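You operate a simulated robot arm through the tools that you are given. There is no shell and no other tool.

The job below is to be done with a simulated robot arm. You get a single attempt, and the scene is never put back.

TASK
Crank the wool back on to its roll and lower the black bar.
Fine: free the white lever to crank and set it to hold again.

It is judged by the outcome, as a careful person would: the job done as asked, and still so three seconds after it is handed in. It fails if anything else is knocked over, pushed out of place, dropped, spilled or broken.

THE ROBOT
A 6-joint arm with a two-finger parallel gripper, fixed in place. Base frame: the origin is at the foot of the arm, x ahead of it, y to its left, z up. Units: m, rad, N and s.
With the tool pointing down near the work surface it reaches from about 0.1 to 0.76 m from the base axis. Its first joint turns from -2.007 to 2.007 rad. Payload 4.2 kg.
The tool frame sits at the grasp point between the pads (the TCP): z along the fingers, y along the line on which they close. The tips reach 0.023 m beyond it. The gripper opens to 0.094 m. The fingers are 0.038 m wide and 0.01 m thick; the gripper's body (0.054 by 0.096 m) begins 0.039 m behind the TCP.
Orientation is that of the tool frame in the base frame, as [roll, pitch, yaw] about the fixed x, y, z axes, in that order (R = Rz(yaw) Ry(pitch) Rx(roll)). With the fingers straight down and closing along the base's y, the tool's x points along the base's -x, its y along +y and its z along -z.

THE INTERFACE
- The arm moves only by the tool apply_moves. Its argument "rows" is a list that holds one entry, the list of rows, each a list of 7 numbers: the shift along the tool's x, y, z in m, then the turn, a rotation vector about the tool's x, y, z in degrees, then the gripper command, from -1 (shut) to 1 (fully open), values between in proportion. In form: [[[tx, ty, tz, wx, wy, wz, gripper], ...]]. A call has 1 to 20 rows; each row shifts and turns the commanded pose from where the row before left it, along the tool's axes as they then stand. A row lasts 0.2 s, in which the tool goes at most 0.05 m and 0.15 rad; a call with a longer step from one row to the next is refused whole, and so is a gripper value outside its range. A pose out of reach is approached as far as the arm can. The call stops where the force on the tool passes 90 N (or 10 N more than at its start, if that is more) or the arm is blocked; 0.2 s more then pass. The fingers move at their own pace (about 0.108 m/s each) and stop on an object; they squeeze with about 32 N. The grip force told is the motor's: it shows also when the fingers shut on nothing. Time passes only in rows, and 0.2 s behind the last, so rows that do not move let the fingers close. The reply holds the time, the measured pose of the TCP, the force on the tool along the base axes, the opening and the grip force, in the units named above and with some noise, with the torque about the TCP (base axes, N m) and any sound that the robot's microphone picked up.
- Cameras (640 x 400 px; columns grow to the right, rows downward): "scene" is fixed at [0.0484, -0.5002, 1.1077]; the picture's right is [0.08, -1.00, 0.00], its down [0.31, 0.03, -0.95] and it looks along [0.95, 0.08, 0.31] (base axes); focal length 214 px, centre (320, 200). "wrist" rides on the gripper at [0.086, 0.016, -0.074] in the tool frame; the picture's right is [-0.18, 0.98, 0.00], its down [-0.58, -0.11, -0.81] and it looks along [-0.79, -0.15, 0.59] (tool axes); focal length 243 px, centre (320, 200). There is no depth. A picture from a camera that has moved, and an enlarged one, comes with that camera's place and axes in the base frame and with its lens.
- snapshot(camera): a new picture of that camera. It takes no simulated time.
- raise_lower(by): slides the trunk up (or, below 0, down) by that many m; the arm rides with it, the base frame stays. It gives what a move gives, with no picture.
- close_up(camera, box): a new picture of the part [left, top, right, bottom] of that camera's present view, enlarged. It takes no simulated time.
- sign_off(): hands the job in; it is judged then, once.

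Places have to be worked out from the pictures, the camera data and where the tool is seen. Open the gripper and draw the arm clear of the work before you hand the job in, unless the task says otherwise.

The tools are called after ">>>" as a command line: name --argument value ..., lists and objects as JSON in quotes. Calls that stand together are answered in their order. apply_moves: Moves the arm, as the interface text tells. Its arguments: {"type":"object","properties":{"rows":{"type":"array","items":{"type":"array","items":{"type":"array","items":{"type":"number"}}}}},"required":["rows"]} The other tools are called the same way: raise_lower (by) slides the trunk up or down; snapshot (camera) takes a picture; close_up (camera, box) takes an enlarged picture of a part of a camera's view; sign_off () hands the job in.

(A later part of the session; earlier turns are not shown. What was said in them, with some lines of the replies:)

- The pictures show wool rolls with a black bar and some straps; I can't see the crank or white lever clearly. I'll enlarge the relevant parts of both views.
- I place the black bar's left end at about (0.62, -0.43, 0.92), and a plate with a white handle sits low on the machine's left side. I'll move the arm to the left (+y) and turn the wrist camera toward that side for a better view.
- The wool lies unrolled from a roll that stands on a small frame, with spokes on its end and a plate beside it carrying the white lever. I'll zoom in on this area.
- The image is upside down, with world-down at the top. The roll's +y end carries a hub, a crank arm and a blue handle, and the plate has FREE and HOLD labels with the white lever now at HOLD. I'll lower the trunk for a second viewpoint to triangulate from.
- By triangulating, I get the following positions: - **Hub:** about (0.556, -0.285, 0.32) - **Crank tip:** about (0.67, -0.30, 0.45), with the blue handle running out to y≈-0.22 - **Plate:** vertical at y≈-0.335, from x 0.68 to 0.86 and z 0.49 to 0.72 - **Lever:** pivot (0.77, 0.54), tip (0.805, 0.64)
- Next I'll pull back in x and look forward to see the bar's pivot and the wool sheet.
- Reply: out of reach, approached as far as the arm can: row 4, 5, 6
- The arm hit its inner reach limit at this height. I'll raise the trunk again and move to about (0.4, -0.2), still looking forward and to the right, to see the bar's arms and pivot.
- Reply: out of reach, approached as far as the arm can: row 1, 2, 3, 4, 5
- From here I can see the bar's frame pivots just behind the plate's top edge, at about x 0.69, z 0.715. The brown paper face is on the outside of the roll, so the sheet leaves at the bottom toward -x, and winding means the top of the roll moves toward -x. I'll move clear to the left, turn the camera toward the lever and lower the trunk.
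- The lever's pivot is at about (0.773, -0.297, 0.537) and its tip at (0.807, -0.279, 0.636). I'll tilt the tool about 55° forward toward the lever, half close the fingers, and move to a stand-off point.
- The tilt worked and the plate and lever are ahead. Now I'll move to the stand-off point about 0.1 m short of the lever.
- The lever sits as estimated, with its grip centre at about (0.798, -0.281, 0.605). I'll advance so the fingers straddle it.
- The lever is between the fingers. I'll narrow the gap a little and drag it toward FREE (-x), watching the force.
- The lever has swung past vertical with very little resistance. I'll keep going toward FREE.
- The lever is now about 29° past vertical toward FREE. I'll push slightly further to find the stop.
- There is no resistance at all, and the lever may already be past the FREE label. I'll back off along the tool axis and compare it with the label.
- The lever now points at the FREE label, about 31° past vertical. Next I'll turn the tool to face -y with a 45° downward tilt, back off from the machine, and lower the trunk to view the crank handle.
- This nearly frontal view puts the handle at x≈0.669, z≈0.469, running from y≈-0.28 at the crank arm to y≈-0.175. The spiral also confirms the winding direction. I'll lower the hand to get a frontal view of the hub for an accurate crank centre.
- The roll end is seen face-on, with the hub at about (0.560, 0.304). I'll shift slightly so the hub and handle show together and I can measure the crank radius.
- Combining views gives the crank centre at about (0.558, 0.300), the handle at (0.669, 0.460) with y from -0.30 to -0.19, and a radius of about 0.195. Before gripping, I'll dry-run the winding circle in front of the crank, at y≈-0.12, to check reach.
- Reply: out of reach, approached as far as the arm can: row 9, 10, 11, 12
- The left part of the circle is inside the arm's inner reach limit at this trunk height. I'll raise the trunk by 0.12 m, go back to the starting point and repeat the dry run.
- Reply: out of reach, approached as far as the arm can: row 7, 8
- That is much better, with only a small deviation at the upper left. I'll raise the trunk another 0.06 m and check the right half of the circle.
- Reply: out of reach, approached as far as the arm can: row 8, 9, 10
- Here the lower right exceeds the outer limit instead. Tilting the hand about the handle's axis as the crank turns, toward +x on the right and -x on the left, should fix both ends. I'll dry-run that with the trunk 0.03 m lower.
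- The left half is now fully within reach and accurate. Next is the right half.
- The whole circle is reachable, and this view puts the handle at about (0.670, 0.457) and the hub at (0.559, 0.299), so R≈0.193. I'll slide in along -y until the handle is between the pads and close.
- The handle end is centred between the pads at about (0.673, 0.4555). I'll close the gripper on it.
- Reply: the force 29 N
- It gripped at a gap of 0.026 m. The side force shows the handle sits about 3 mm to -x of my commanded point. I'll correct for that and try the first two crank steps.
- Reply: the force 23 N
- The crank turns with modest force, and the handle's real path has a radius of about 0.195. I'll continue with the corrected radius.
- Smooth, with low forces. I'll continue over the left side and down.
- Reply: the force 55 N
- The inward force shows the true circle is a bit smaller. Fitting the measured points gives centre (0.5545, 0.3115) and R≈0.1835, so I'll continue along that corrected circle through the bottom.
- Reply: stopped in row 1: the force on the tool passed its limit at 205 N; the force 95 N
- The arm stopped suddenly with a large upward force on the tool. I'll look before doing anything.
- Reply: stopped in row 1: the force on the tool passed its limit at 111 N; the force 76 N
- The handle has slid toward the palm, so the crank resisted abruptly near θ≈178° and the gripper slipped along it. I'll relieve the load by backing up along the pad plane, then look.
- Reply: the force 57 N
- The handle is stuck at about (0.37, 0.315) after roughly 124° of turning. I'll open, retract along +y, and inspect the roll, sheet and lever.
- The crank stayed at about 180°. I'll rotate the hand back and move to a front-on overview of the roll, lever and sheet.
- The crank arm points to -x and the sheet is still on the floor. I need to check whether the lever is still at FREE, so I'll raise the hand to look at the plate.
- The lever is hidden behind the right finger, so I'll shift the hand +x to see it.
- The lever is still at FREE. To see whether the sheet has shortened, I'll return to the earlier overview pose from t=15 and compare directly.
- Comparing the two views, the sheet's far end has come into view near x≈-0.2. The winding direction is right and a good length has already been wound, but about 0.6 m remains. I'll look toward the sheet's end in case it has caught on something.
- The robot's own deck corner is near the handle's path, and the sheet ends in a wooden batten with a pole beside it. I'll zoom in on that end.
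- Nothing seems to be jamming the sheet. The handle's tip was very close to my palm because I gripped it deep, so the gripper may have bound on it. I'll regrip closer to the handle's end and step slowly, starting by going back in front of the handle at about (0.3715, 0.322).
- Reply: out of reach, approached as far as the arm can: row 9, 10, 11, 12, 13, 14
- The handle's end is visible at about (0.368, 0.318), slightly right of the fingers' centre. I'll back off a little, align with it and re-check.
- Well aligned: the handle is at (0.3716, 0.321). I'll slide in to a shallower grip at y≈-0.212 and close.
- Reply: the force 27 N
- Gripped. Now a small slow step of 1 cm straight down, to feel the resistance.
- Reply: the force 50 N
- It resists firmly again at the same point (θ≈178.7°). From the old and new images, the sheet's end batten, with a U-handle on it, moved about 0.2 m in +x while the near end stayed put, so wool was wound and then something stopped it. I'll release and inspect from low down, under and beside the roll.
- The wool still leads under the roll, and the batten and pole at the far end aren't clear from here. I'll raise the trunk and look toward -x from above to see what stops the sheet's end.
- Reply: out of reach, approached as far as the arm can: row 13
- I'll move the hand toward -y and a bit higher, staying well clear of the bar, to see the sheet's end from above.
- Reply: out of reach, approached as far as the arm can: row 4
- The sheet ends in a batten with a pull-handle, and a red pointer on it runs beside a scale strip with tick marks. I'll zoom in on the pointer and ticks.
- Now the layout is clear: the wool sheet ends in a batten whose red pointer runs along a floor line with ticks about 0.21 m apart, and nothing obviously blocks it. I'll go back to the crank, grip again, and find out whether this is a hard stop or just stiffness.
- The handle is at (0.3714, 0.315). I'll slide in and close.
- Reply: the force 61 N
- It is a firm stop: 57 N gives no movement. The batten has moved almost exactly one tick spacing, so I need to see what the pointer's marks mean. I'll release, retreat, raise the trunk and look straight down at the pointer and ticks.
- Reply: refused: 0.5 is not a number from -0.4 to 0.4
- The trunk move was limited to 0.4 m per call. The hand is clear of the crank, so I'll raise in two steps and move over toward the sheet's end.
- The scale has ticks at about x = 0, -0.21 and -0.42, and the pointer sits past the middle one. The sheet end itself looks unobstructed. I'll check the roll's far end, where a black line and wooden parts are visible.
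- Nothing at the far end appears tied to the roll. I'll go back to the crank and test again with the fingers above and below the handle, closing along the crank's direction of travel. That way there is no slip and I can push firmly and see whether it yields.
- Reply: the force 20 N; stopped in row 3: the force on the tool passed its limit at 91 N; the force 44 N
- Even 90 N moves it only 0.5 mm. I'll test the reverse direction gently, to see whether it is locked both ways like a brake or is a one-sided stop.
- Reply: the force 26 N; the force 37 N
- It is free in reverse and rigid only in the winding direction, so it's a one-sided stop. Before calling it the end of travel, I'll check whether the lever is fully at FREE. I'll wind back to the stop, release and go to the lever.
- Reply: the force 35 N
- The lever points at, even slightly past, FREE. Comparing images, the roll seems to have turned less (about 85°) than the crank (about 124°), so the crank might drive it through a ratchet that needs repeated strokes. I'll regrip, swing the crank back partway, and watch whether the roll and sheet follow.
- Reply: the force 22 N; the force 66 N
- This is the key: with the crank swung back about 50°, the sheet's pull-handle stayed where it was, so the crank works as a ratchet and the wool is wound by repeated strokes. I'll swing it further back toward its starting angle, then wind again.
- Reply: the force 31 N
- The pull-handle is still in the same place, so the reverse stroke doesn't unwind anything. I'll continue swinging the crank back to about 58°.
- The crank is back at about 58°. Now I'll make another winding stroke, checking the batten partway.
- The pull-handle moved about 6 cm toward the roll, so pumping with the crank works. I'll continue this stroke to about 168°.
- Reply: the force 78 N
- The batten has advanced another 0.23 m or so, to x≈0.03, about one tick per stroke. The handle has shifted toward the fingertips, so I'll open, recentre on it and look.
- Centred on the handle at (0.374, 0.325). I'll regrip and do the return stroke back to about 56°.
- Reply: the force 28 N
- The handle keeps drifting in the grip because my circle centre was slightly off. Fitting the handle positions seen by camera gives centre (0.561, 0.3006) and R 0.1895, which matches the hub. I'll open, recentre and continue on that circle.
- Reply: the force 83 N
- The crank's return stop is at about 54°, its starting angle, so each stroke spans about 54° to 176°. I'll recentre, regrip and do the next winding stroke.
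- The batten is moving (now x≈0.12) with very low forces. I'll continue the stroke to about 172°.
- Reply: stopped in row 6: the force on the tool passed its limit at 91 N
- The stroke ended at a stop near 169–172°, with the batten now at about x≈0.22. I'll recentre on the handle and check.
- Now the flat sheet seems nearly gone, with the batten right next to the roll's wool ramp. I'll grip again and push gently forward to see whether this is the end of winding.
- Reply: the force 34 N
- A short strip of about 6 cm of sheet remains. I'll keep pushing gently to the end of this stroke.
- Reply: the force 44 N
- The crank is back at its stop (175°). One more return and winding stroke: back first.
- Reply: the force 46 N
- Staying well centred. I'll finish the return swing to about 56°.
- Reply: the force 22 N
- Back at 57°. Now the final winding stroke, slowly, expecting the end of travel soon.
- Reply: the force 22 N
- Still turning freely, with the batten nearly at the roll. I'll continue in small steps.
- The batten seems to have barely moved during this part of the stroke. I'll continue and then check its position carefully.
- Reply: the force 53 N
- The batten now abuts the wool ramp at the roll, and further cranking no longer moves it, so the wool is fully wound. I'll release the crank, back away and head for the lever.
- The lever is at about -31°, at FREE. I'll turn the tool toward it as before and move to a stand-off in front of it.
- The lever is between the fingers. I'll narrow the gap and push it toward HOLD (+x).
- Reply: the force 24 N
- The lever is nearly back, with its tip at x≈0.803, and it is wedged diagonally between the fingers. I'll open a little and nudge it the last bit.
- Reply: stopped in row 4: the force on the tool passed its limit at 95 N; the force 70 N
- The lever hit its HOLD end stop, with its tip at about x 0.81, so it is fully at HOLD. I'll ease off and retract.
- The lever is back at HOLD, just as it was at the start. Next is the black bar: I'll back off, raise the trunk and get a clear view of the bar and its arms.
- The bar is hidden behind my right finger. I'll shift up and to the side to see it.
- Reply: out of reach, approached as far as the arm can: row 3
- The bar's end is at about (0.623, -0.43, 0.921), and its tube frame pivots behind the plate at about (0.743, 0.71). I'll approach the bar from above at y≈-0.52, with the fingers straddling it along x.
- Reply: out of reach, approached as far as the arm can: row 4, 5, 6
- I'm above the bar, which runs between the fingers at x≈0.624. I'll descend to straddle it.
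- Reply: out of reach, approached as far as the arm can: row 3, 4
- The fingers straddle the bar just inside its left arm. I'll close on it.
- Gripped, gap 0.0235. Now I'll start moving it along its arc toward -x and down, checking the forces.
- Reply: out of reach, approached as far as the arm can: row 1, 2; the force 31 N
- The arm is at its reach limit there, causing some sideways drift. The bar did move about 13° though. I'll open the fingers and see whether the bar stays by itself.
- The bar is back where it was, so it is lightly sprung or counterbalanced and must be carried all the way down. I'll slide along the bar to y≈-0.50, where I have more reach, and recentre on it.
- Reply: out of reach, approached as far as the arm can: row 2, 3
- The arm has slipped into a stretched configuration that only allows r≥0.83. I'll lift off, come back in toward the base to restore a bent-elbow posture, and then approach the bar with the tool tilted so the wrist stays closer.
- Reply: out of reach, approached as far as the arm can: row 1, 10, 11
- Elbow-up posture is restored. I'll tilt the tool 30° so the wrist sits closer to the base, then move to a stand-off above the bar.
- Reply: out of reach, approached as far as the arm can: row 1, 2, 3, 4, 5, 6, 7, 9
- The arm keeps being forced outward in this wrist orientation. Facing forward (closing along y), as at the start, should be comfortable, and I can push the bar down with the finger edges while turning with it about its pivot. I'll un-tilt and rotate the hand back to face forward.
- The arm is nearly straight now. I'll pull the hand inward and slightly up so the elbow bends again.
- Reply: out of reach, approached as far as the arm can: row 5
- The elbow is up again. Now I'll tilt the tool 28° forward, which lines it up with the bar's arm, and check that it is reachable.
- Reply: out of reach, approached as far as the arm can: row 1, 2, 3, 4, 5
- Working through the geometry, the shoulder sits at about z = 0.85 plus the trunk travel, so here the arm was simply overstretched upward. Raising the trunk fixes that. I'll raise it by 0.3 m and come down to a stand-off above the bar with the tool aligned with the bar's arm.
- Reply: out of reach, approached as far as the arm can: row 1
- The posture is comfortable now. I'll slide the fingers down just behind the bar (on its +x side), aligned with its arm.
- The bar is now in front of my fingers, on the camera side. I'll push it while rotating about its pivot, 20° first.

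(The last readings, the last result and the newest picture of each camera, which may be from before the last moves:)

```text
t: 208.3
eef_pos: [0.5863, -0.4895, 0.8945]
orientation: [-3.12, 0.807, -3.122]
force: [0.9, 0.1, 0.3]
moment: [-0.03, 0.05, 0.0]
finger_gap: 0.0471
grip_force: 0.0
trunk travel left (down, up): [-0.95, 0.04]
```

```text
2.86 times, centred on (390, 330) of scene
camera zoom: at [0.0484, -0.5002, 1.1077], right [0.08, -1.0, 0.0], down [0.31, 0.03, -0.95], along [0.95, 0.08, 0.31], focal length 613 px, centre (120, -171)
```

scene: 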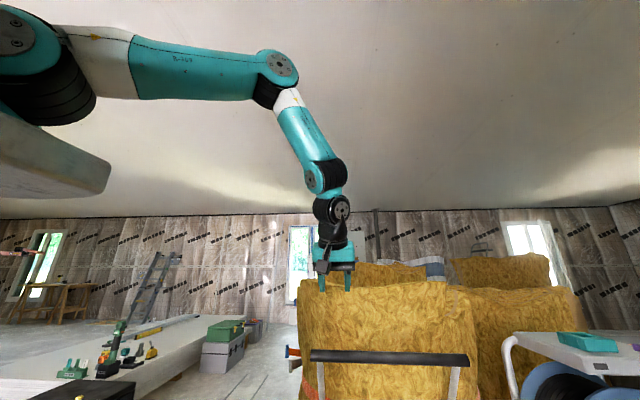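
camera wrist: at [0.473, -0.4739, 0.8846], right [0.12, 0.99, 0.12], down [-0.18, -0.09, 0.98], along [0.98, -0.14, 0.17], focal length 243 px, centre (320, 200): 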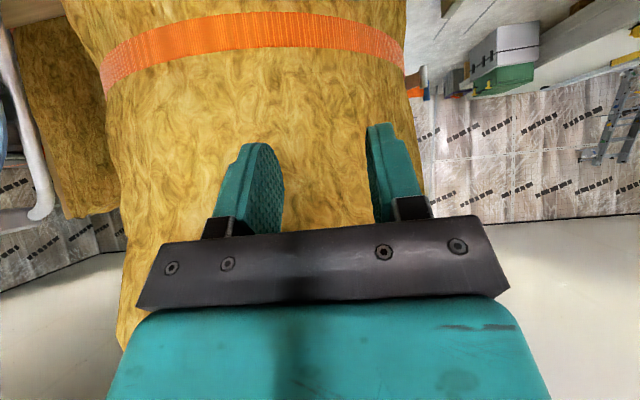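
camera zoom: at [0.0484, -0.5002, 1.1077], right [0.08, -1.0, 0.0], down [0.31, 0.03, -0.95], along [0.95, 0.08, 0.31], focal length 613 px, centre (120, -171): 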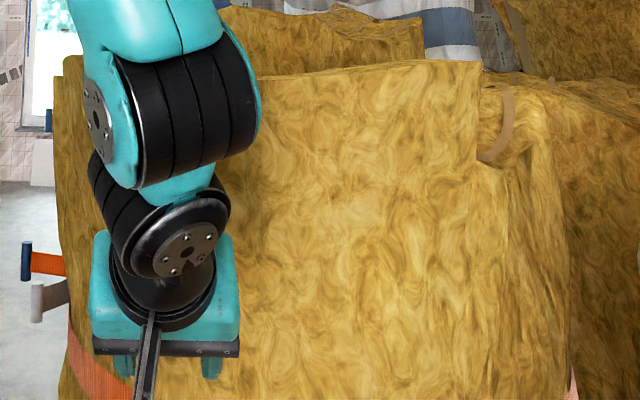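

The bar has swung down out of view by itself, with no load on the tool. I'll move up and look down to see where it has come to rest.

>>> apply_moves --rows '[[[-0.0289, 0, -0.0277, 0, 0, 0, 0], [-0.0289, 0, -0.0277, 0, 0, 0, 0], [-0.0289, 0, -0.0277, 0, 0, 0, 0], [0, 0.01, -0.01, 0, 7.6, 0, 0], [0, 0.01, -0.01, 0, 7.6, 0, 0], [0, 0.01, -0.01, 0, 7.6, 0, 0], [0, 0.01, -0.01, 0, 7.6, 0, 0], [0, 0.01, 0, 0, 7.6, 0, 0], [0, 0.01, 0, 0, 7.6, 0, 0]]]'

>>> snapshot --camera "wrist"

>>> snapshot --camera "scene"

```text
t: 210.3
eef_pos: [0.564, -0.4264, 1.0473]
orientation: [-3.125, 0.007, -3.139]
force: [-0.3, -0.5, 0.0]
moment: [0.0, -0.03, -0.02]
finger_gap: 0.0471
grip_force: 0.1
trunk travel left (down, up): [-0.95, 0.04]
```

```text
taken
camera wrist: at [0.4764, -0.4105, 1.1208], right [0.18, 0.98, -0.01], down [0.57, -0.1, 0.81], along [0.8, -0.16, -0.58], focal length 243 px, centre (320, 200)
```

wrist: 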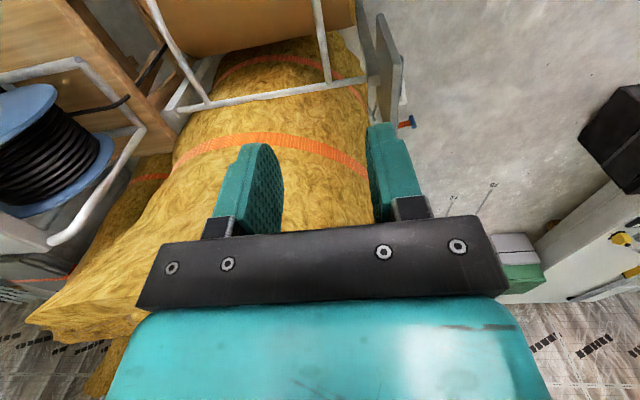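

```text
taken
```

scene: 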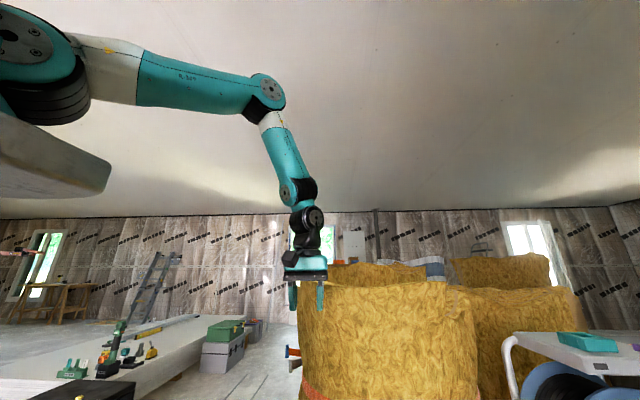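

The frame's arms now point down toward the roll. I'll pull back to see the bar itself.

>>> apply_moves --rows '[[[0.04, 0.01, 0, 0, 0, 0, 0], [0.04, 0.01, 0, 0, 0, 0, 0], [0.04, 0.01, 0, 0, 0, 0, 0], [0.04, 0.01, 0, 0, 0, 0, 0], [0.03, 0.01, 0, 0, 0, 0, 0]]]'

>>> snapshot --camera "wrist"

```text
t: 211.5
eef_pos: [0.3727, -0.3761, 1.0445]
orientation: [-3.124, 0.01, -3.14]
force: [0.4, 0.3, -1.0]
moment: [0.0, 0.04, -0.01]
finger_gap: 0.0469
grip_force: 0.0
trunk travel left (down, up): [-0.95, 0.04]
```

```text
taken
camera wrist: at [0.2853, -0.3601, 1.1182], right [0.18, 0.98, -0.01], down [0.57, -0.1, 0.81], along [0.8, -0.16, -0.58], focal length 243 px, centre (320, 200)
```

wrist: 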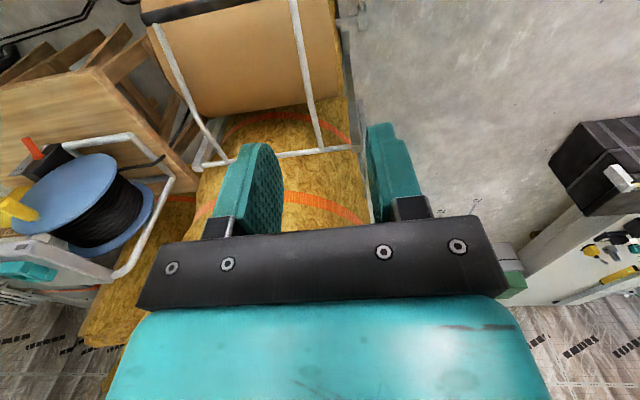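

>>> close_up --camera "wrist" --box '[120, 0, 380, 180]'

>>> apply_moves --rows '[[[0.04, 0.01, 0, 0, 0, 0, 0], [0.04, 0.01, 0, 0, 0, 0, 0], [0.03, 0.01, 0, 0, 0, 0, 0]]]'

>>> snapshot --camera "wrist"

```text
2.22 times, centred on (250, 90) of wrist
camera zoom: at [0.2853, -0.3601, 1.1182], right [0.18, 0.98, -0.01], down [0.57, -0.1, 0.81], along [0.8, -0.16, -0.58], focal length 539 px, centre (476, 444)
```

zoom: 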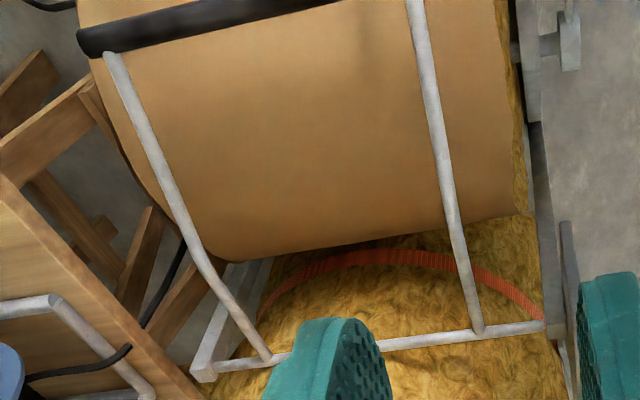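

```text
t: 212.3
eef_pos: [0.2635, -0.3468, 1.043]
orientation: [-3.126, 0.012, -3.139]
force: [-0.4, -0.5, -0.9]
moment: [-0.01, 0.01, 0.0]
finger_gap: 0.0468
grip_force: 0.2
trunk travel left (down, up): [-0.95, 0.04]
```

```text
taken
camera wrist: at [0.1753, -0.3311, 1.1165], right [0.18, 0.98, -0.01], down [0.57, -0.09, 0.81], along [0.8, -0.16, -0.58], focal length 243 px, centre (320, 200)
```

wrist: 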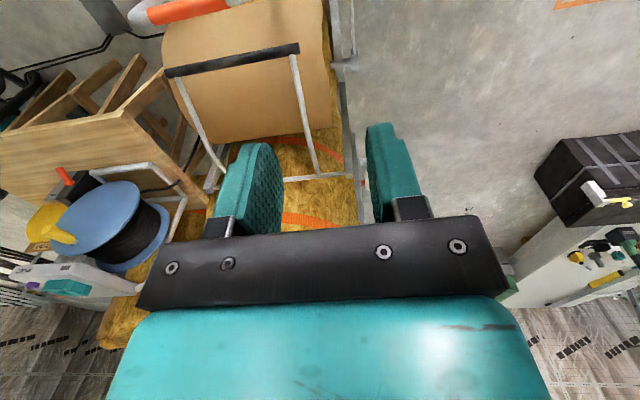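

>>> close_up --camera "wrist" --box '[110, 0, 370, 180]'

```text
2.22 times, centred on (240, 90) of wrist
camera zoom: at [0.1753, -0.3311, 1.1165], right [0.18, 0.98, -0.01], down [0.57, -0.09, 0.81], along [0.8, -0.16, -0.58], focal length 539 px, centre (498, 444)
```

zoom: 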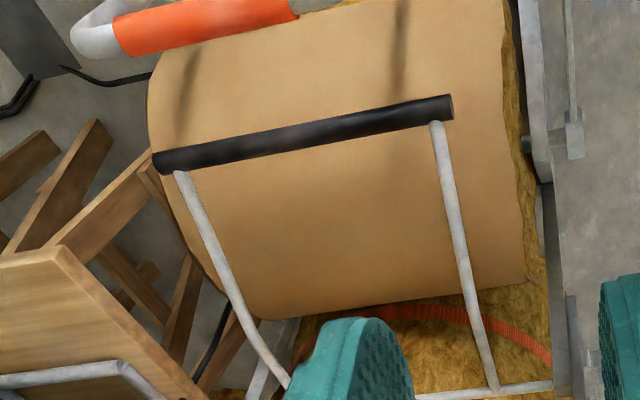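

The bar now rests above the roll at about (0.415, z 0.505), with its arms dropped past horizontal. I'll press gently on it from above to make sure it is fully down against its stop.

>>> raise_lower --by -0.25

>>> apply_moves --rows '[[[-0.0189, -0.0254, 0.0241, 0, 0, 0, -1], [-0.0189, -0.0254, 0.0241, 0, 0, 0, -1], [-0.0189, -0.0254, 0.0241, 0, 0, 0, -1], [-0.0189, -0.0254, 0.0241, 0, 0, 0, -1], [-0.0189, -0.0254, 0.0241, 0, 0, 0, -1], [-0.0189, -0.0254, 0.0241, 0, 0, 0, -1], [-0.0189, -0.0254, 0.0241, 0, 0, 0, -1], [-0.0189, -0.0254, 0.0241, 0, 0, 0, -1]]]'

>>> snapshot --camera "wrist"

```text
t: 214.9
eef_pos: [0.2618, -0.3474, 0.7913]
orientation: [-3.125, 0.011, -3.141]
force: [-0.3, -0.1, 0.5]
moment: [-0.02, 0.01, 0.0]
finger_gap: 0.0471
grip_force: 0.1
trunk travel left (down, up): [-0.7, 0.29]
```

```text
t: 216.7
eef_pos: [0.4175, -0.5535, 0.6033]
orientation: [-3.128, 0.011, -3.141]
force: [-0.3, -0.4, 0.3]
moment: [0.01, 0.04, 0.02]
finger_gap: 0.0
grip_force: 32.2
trunk travel left (down, up): [-0.7, 0.29]
```

```text
taken
camera wrist: at [0.3297, -0.5367, 0.678], right [0.18, 0.98, -0.01], down [0.57, -0.1, 0.81], along [0.8, -0.16, -0.58], focal length 243 px, centre (320, 200)
```

wrist: 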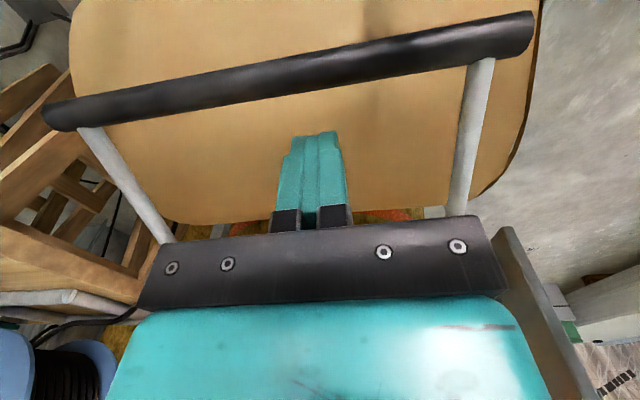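

The bar is right below my closed fingertips. I'll lower onto it gently.

>>> apply_moves --rows '[[[0, 0, 0.02, 0, 0, 0, -1], [0, 0, 0.02, 0, 0, 0, -1], [0, 0, 0.01, 0, 0, 0, -1], [0, 0, 0.01, 0, 0, 0, -1]]]'

>>> apply_moves --rows '[[[0, 0, 0.006, 0, 0, 0, -1], [0, 0, 0.006, 0, 0, 0, -1]]]'

>>> snapshot --camera "wrist"

```text
t: 217.7
eef_pos: [0.4177, -0.5551, 0.5448]
orientation: [-3.127, 0.013, -3.139]
force: [-1.1, 5.4, 14.3]
moment: [0.19, 0.12, -0.03]
finger_gap: 0.0
grip_force: 32.1
trunk travel left (down, up): [-0.7, 0.29]
```

```text
t: 218.2
eef_pos: [0.4174, -0.555, 0.544]
orientation: [-3.134, 0.006, -3.139]
force: [-13.4, 38.0, 75.1]
moment: [0.93, 0.76, -0.21]
finger_gap: 0.0
grip_force: 31.8
trunk travel left (down, up): [-0.7, 0.29]
stopped in row 2: the force on the tool passed its limit at 104 N (the readings are from after the stop); the commanded pose is now the measured one
```

```text
taken
camera wrist: at [0.3302, -0.5391, 0.6187], right [0.18, 0.98, 0.0], down [0.58, -0.1, 0.81], along [0.8, -0.15, -0.58], focal length 243 px, centre (320, 200)
```

wrist: 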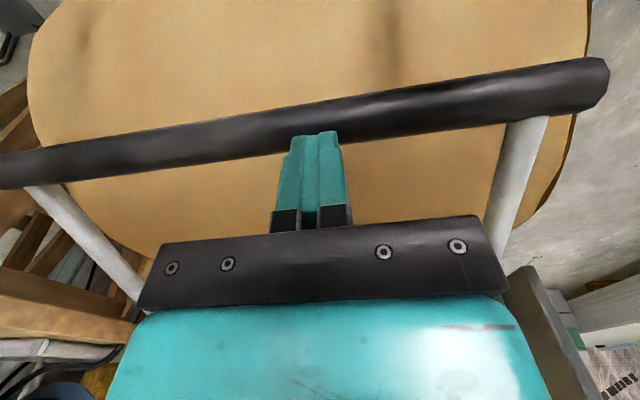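

It's rigid: 100 N with no movement, so the bar is fully down on its stop. I'll lift away and check the sheet's end, the roll and the lever once more.

>>> apply_moves --rows '[[[0, 0, -0.03, 0, 0, 0, -1], [0, 0, -0.04, 0, 0, 0, -1], [0, 0, -0.04, 0, 0, 0, 0], [0, 0, -0.04, 0, 0, 0, 0], [0.03, 0.02, -0.03, 0, 0, 0, 0], [0.03, 0.03, -0.02, 0, 0, 0, 0], [0.03, 0.03, -0.01, 0, 0, 0, 0], [0, 0.03, 0, 0, 0, 8, 0], [0, 0.03, 0, 0, 0, 8, 0], [0, 0.03, 0, 0, 0, 8, 0], [0, 0.0, 0, 0, 0, 8, 0]]]'

>>> snapshot --camera "wrist"

```text
t: 220.6
eef_pos: [0.3398, -0.3864, 0.7477]
orientation: [-3.136, 0.014, 2.585]
force: [-0.2, 0.4, -0.4]
moment: [-0.03, 0.0, 0.0]
finger_gap: 0.0469
grip_force: 0.0
trunk travel left (down, up): [-0.7, 0.29]
```

```text
taken
camera wrist: at [0.273, -0.3266, 0.8213], right [0.68, 0.74, 0.0], down [0.43, -0.39, 0.81], along [0.6, -0.55, -0.58], focal length 243 px, centre (320, 200)
```

wrist: 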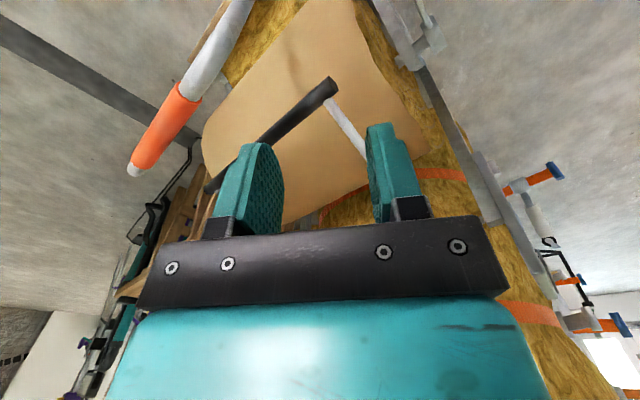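

Looks fine. I'll move clear to the robot's left and take a final overview.

>>> apply_moves --rows '[[[0, 0, -0.04, 0, 0, 0, 0.5], [0, 0, -0.04, 0, 0, 0, 0.5], [0, 0.03, -0.03, 0, 0, 0, 0.5], [0, 0.045, 0, 0, 0, 0, 0.5], [0, 0.045, 0, 0, 0, 0, 0.5], [0, 0.045, 0, 0, 0, 0, 0.5], [0, 0.045, 0, 0, 0, 0, 0.5], [0, 0.045, 0, 0, 0, 0, 0.5], [0, 0.045, 0, 0, 0, 0, 0.5], [0, 0.045, 0, 0, 0, 8, 0.5], [0, 0.03, 0, 0, 0, 8, 0.5], [0, 0, 0, 0, 0, 8, 0.5], [0, 0, 0, 0, 0, 8, 0.5], [0, 0, 0, 0, 0, 8, 0.5]]]'

>>> snapshot --camera "wrist"

>>> close_up --camera "wrist" --box '[120, 0, 460, 220]'

```text
t: 223.6
eef_pos: [0.548, -0.0766, 0.853]
orientation: [3.138, 0.015, 1.885]
force: [0.1, -0.2, -0.7]
moment: [0.02, 0.0, 0.02]
finger_gap: 0.0704
grip_force: 0.1
out of reach, approached as far as the arm can: row 5, 6
trunk travel left (down, up): [-0.7, 0.29]
```

```text
taken
camera wrist: at [0.5353, 0.011, 0.9256], right [0.99, 0.13, 0.01], down [0.07, -0.58, 0.81], along [0.11, -0.81, -0.58], focal length 243 px, centre (320, 200)
```

wrist: 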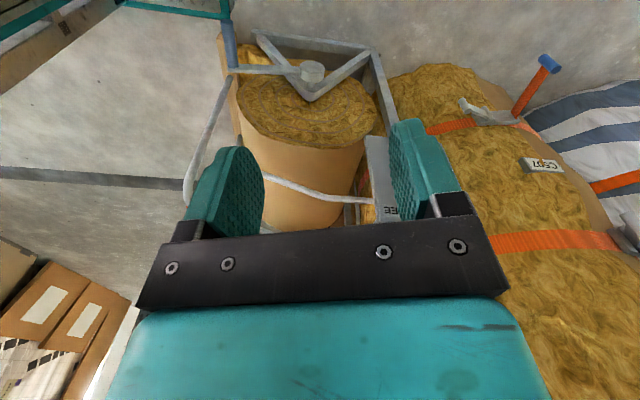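

```text
1.82 times, centred on (290, 110) of wrist
camera zoom: at [0.5353, 0.011, 0.9256], right [0.99, 0.13, 0.01], down [0.07, -0.58, 0.81], along [0.11, -0.81, -0.58], focal length 441 px, centre (374, 364)
```

zoom: 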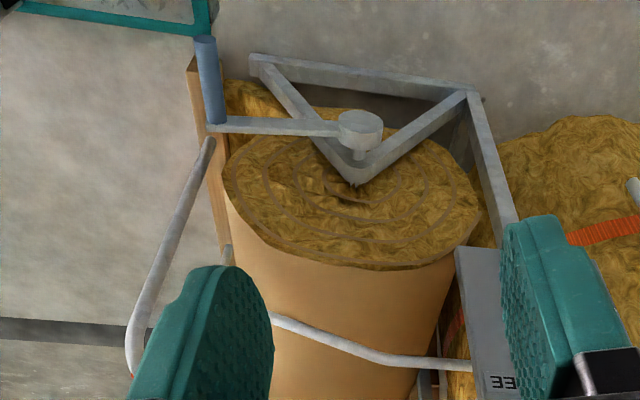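

The floor sheet is gone, the batten is against the roll, and the bar lies over it. I'll open the gripper, move further clear and confirm the lever still points at HOLD.

>>> apply_moves --rows '[[[0.03, 0.035, -0.01, 0, 0, 0, 1], [0.03, 0.035, -0.01, 0, 0, 0, 1], [0.03, 0.03, -0.01, 0, 0, 0, 1]]]'

>>> close_up --camera "wrist" --box '[120, 0, 460, 220]'

>>> snapshot --camera "scene"

```text
t: 224.4
eef_pos: [0.6131, 0.0394, 0.8803]
orientation: [3.139, 0.015, 1.887]
force: [0.9, -0.3, 0.2]
moment: [0.01, -0.01, -0.05]
finger_gap: 0.0938
grip_force: 0.1
trunk travel left (down, up): [-0.7, 0.29]
```

```text
1.82 times, centred on (290, 110) of wrist
camera zoom: at [0.6016, 0.1274, 0.9548], right [0.99, 0.13, 0.01], down [0.07, -0.58, 0.81], along [0.11, -0.81, -0.58], focal length 441 px, centre (374, 364)
```

zoom: 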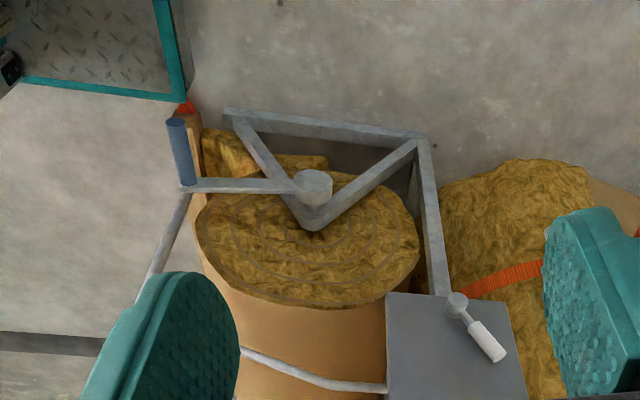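

```text
taken
```

scene: 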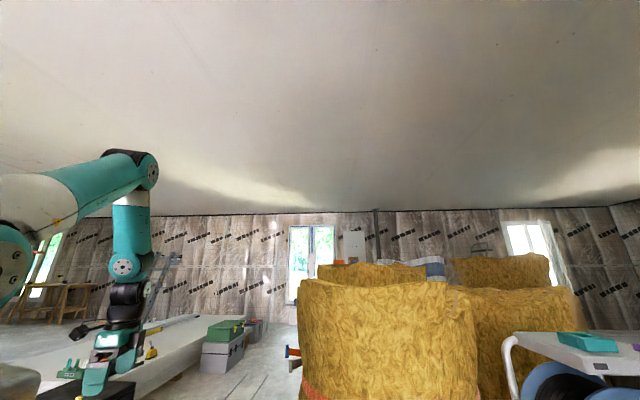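

The wool is wound on with the batten at the roll, the lever is at HOLD, and the bar is down on its stop. The gripper is open and the arm is clear, so I'm handing the job in.

>>> sign_off

```text
The job is handed in.
```

The wool is wound back on to its roll, the white lever is back at HOLD, and the black bar is down.

- **Wool:** The crank works as a ratchet with about 120° of travel, so it took several strokes. No loose sheet is left on the floor: the wooden batten at its end is up against the roll, and further cranking no longer moves it.
- **White lever:** I set it to FREE for cranking, then pushed it back until it hit its HOLD stop.
- **Black bar:** I pushed it past its tipping point, and it swung the rest of the way down over the roll without being held. Pressing on it with about 100 N did not move it, so it is fully down.

In the views I took, nothing else was knocked over or dropped. The gripper is open and the arm is clear of the machine.
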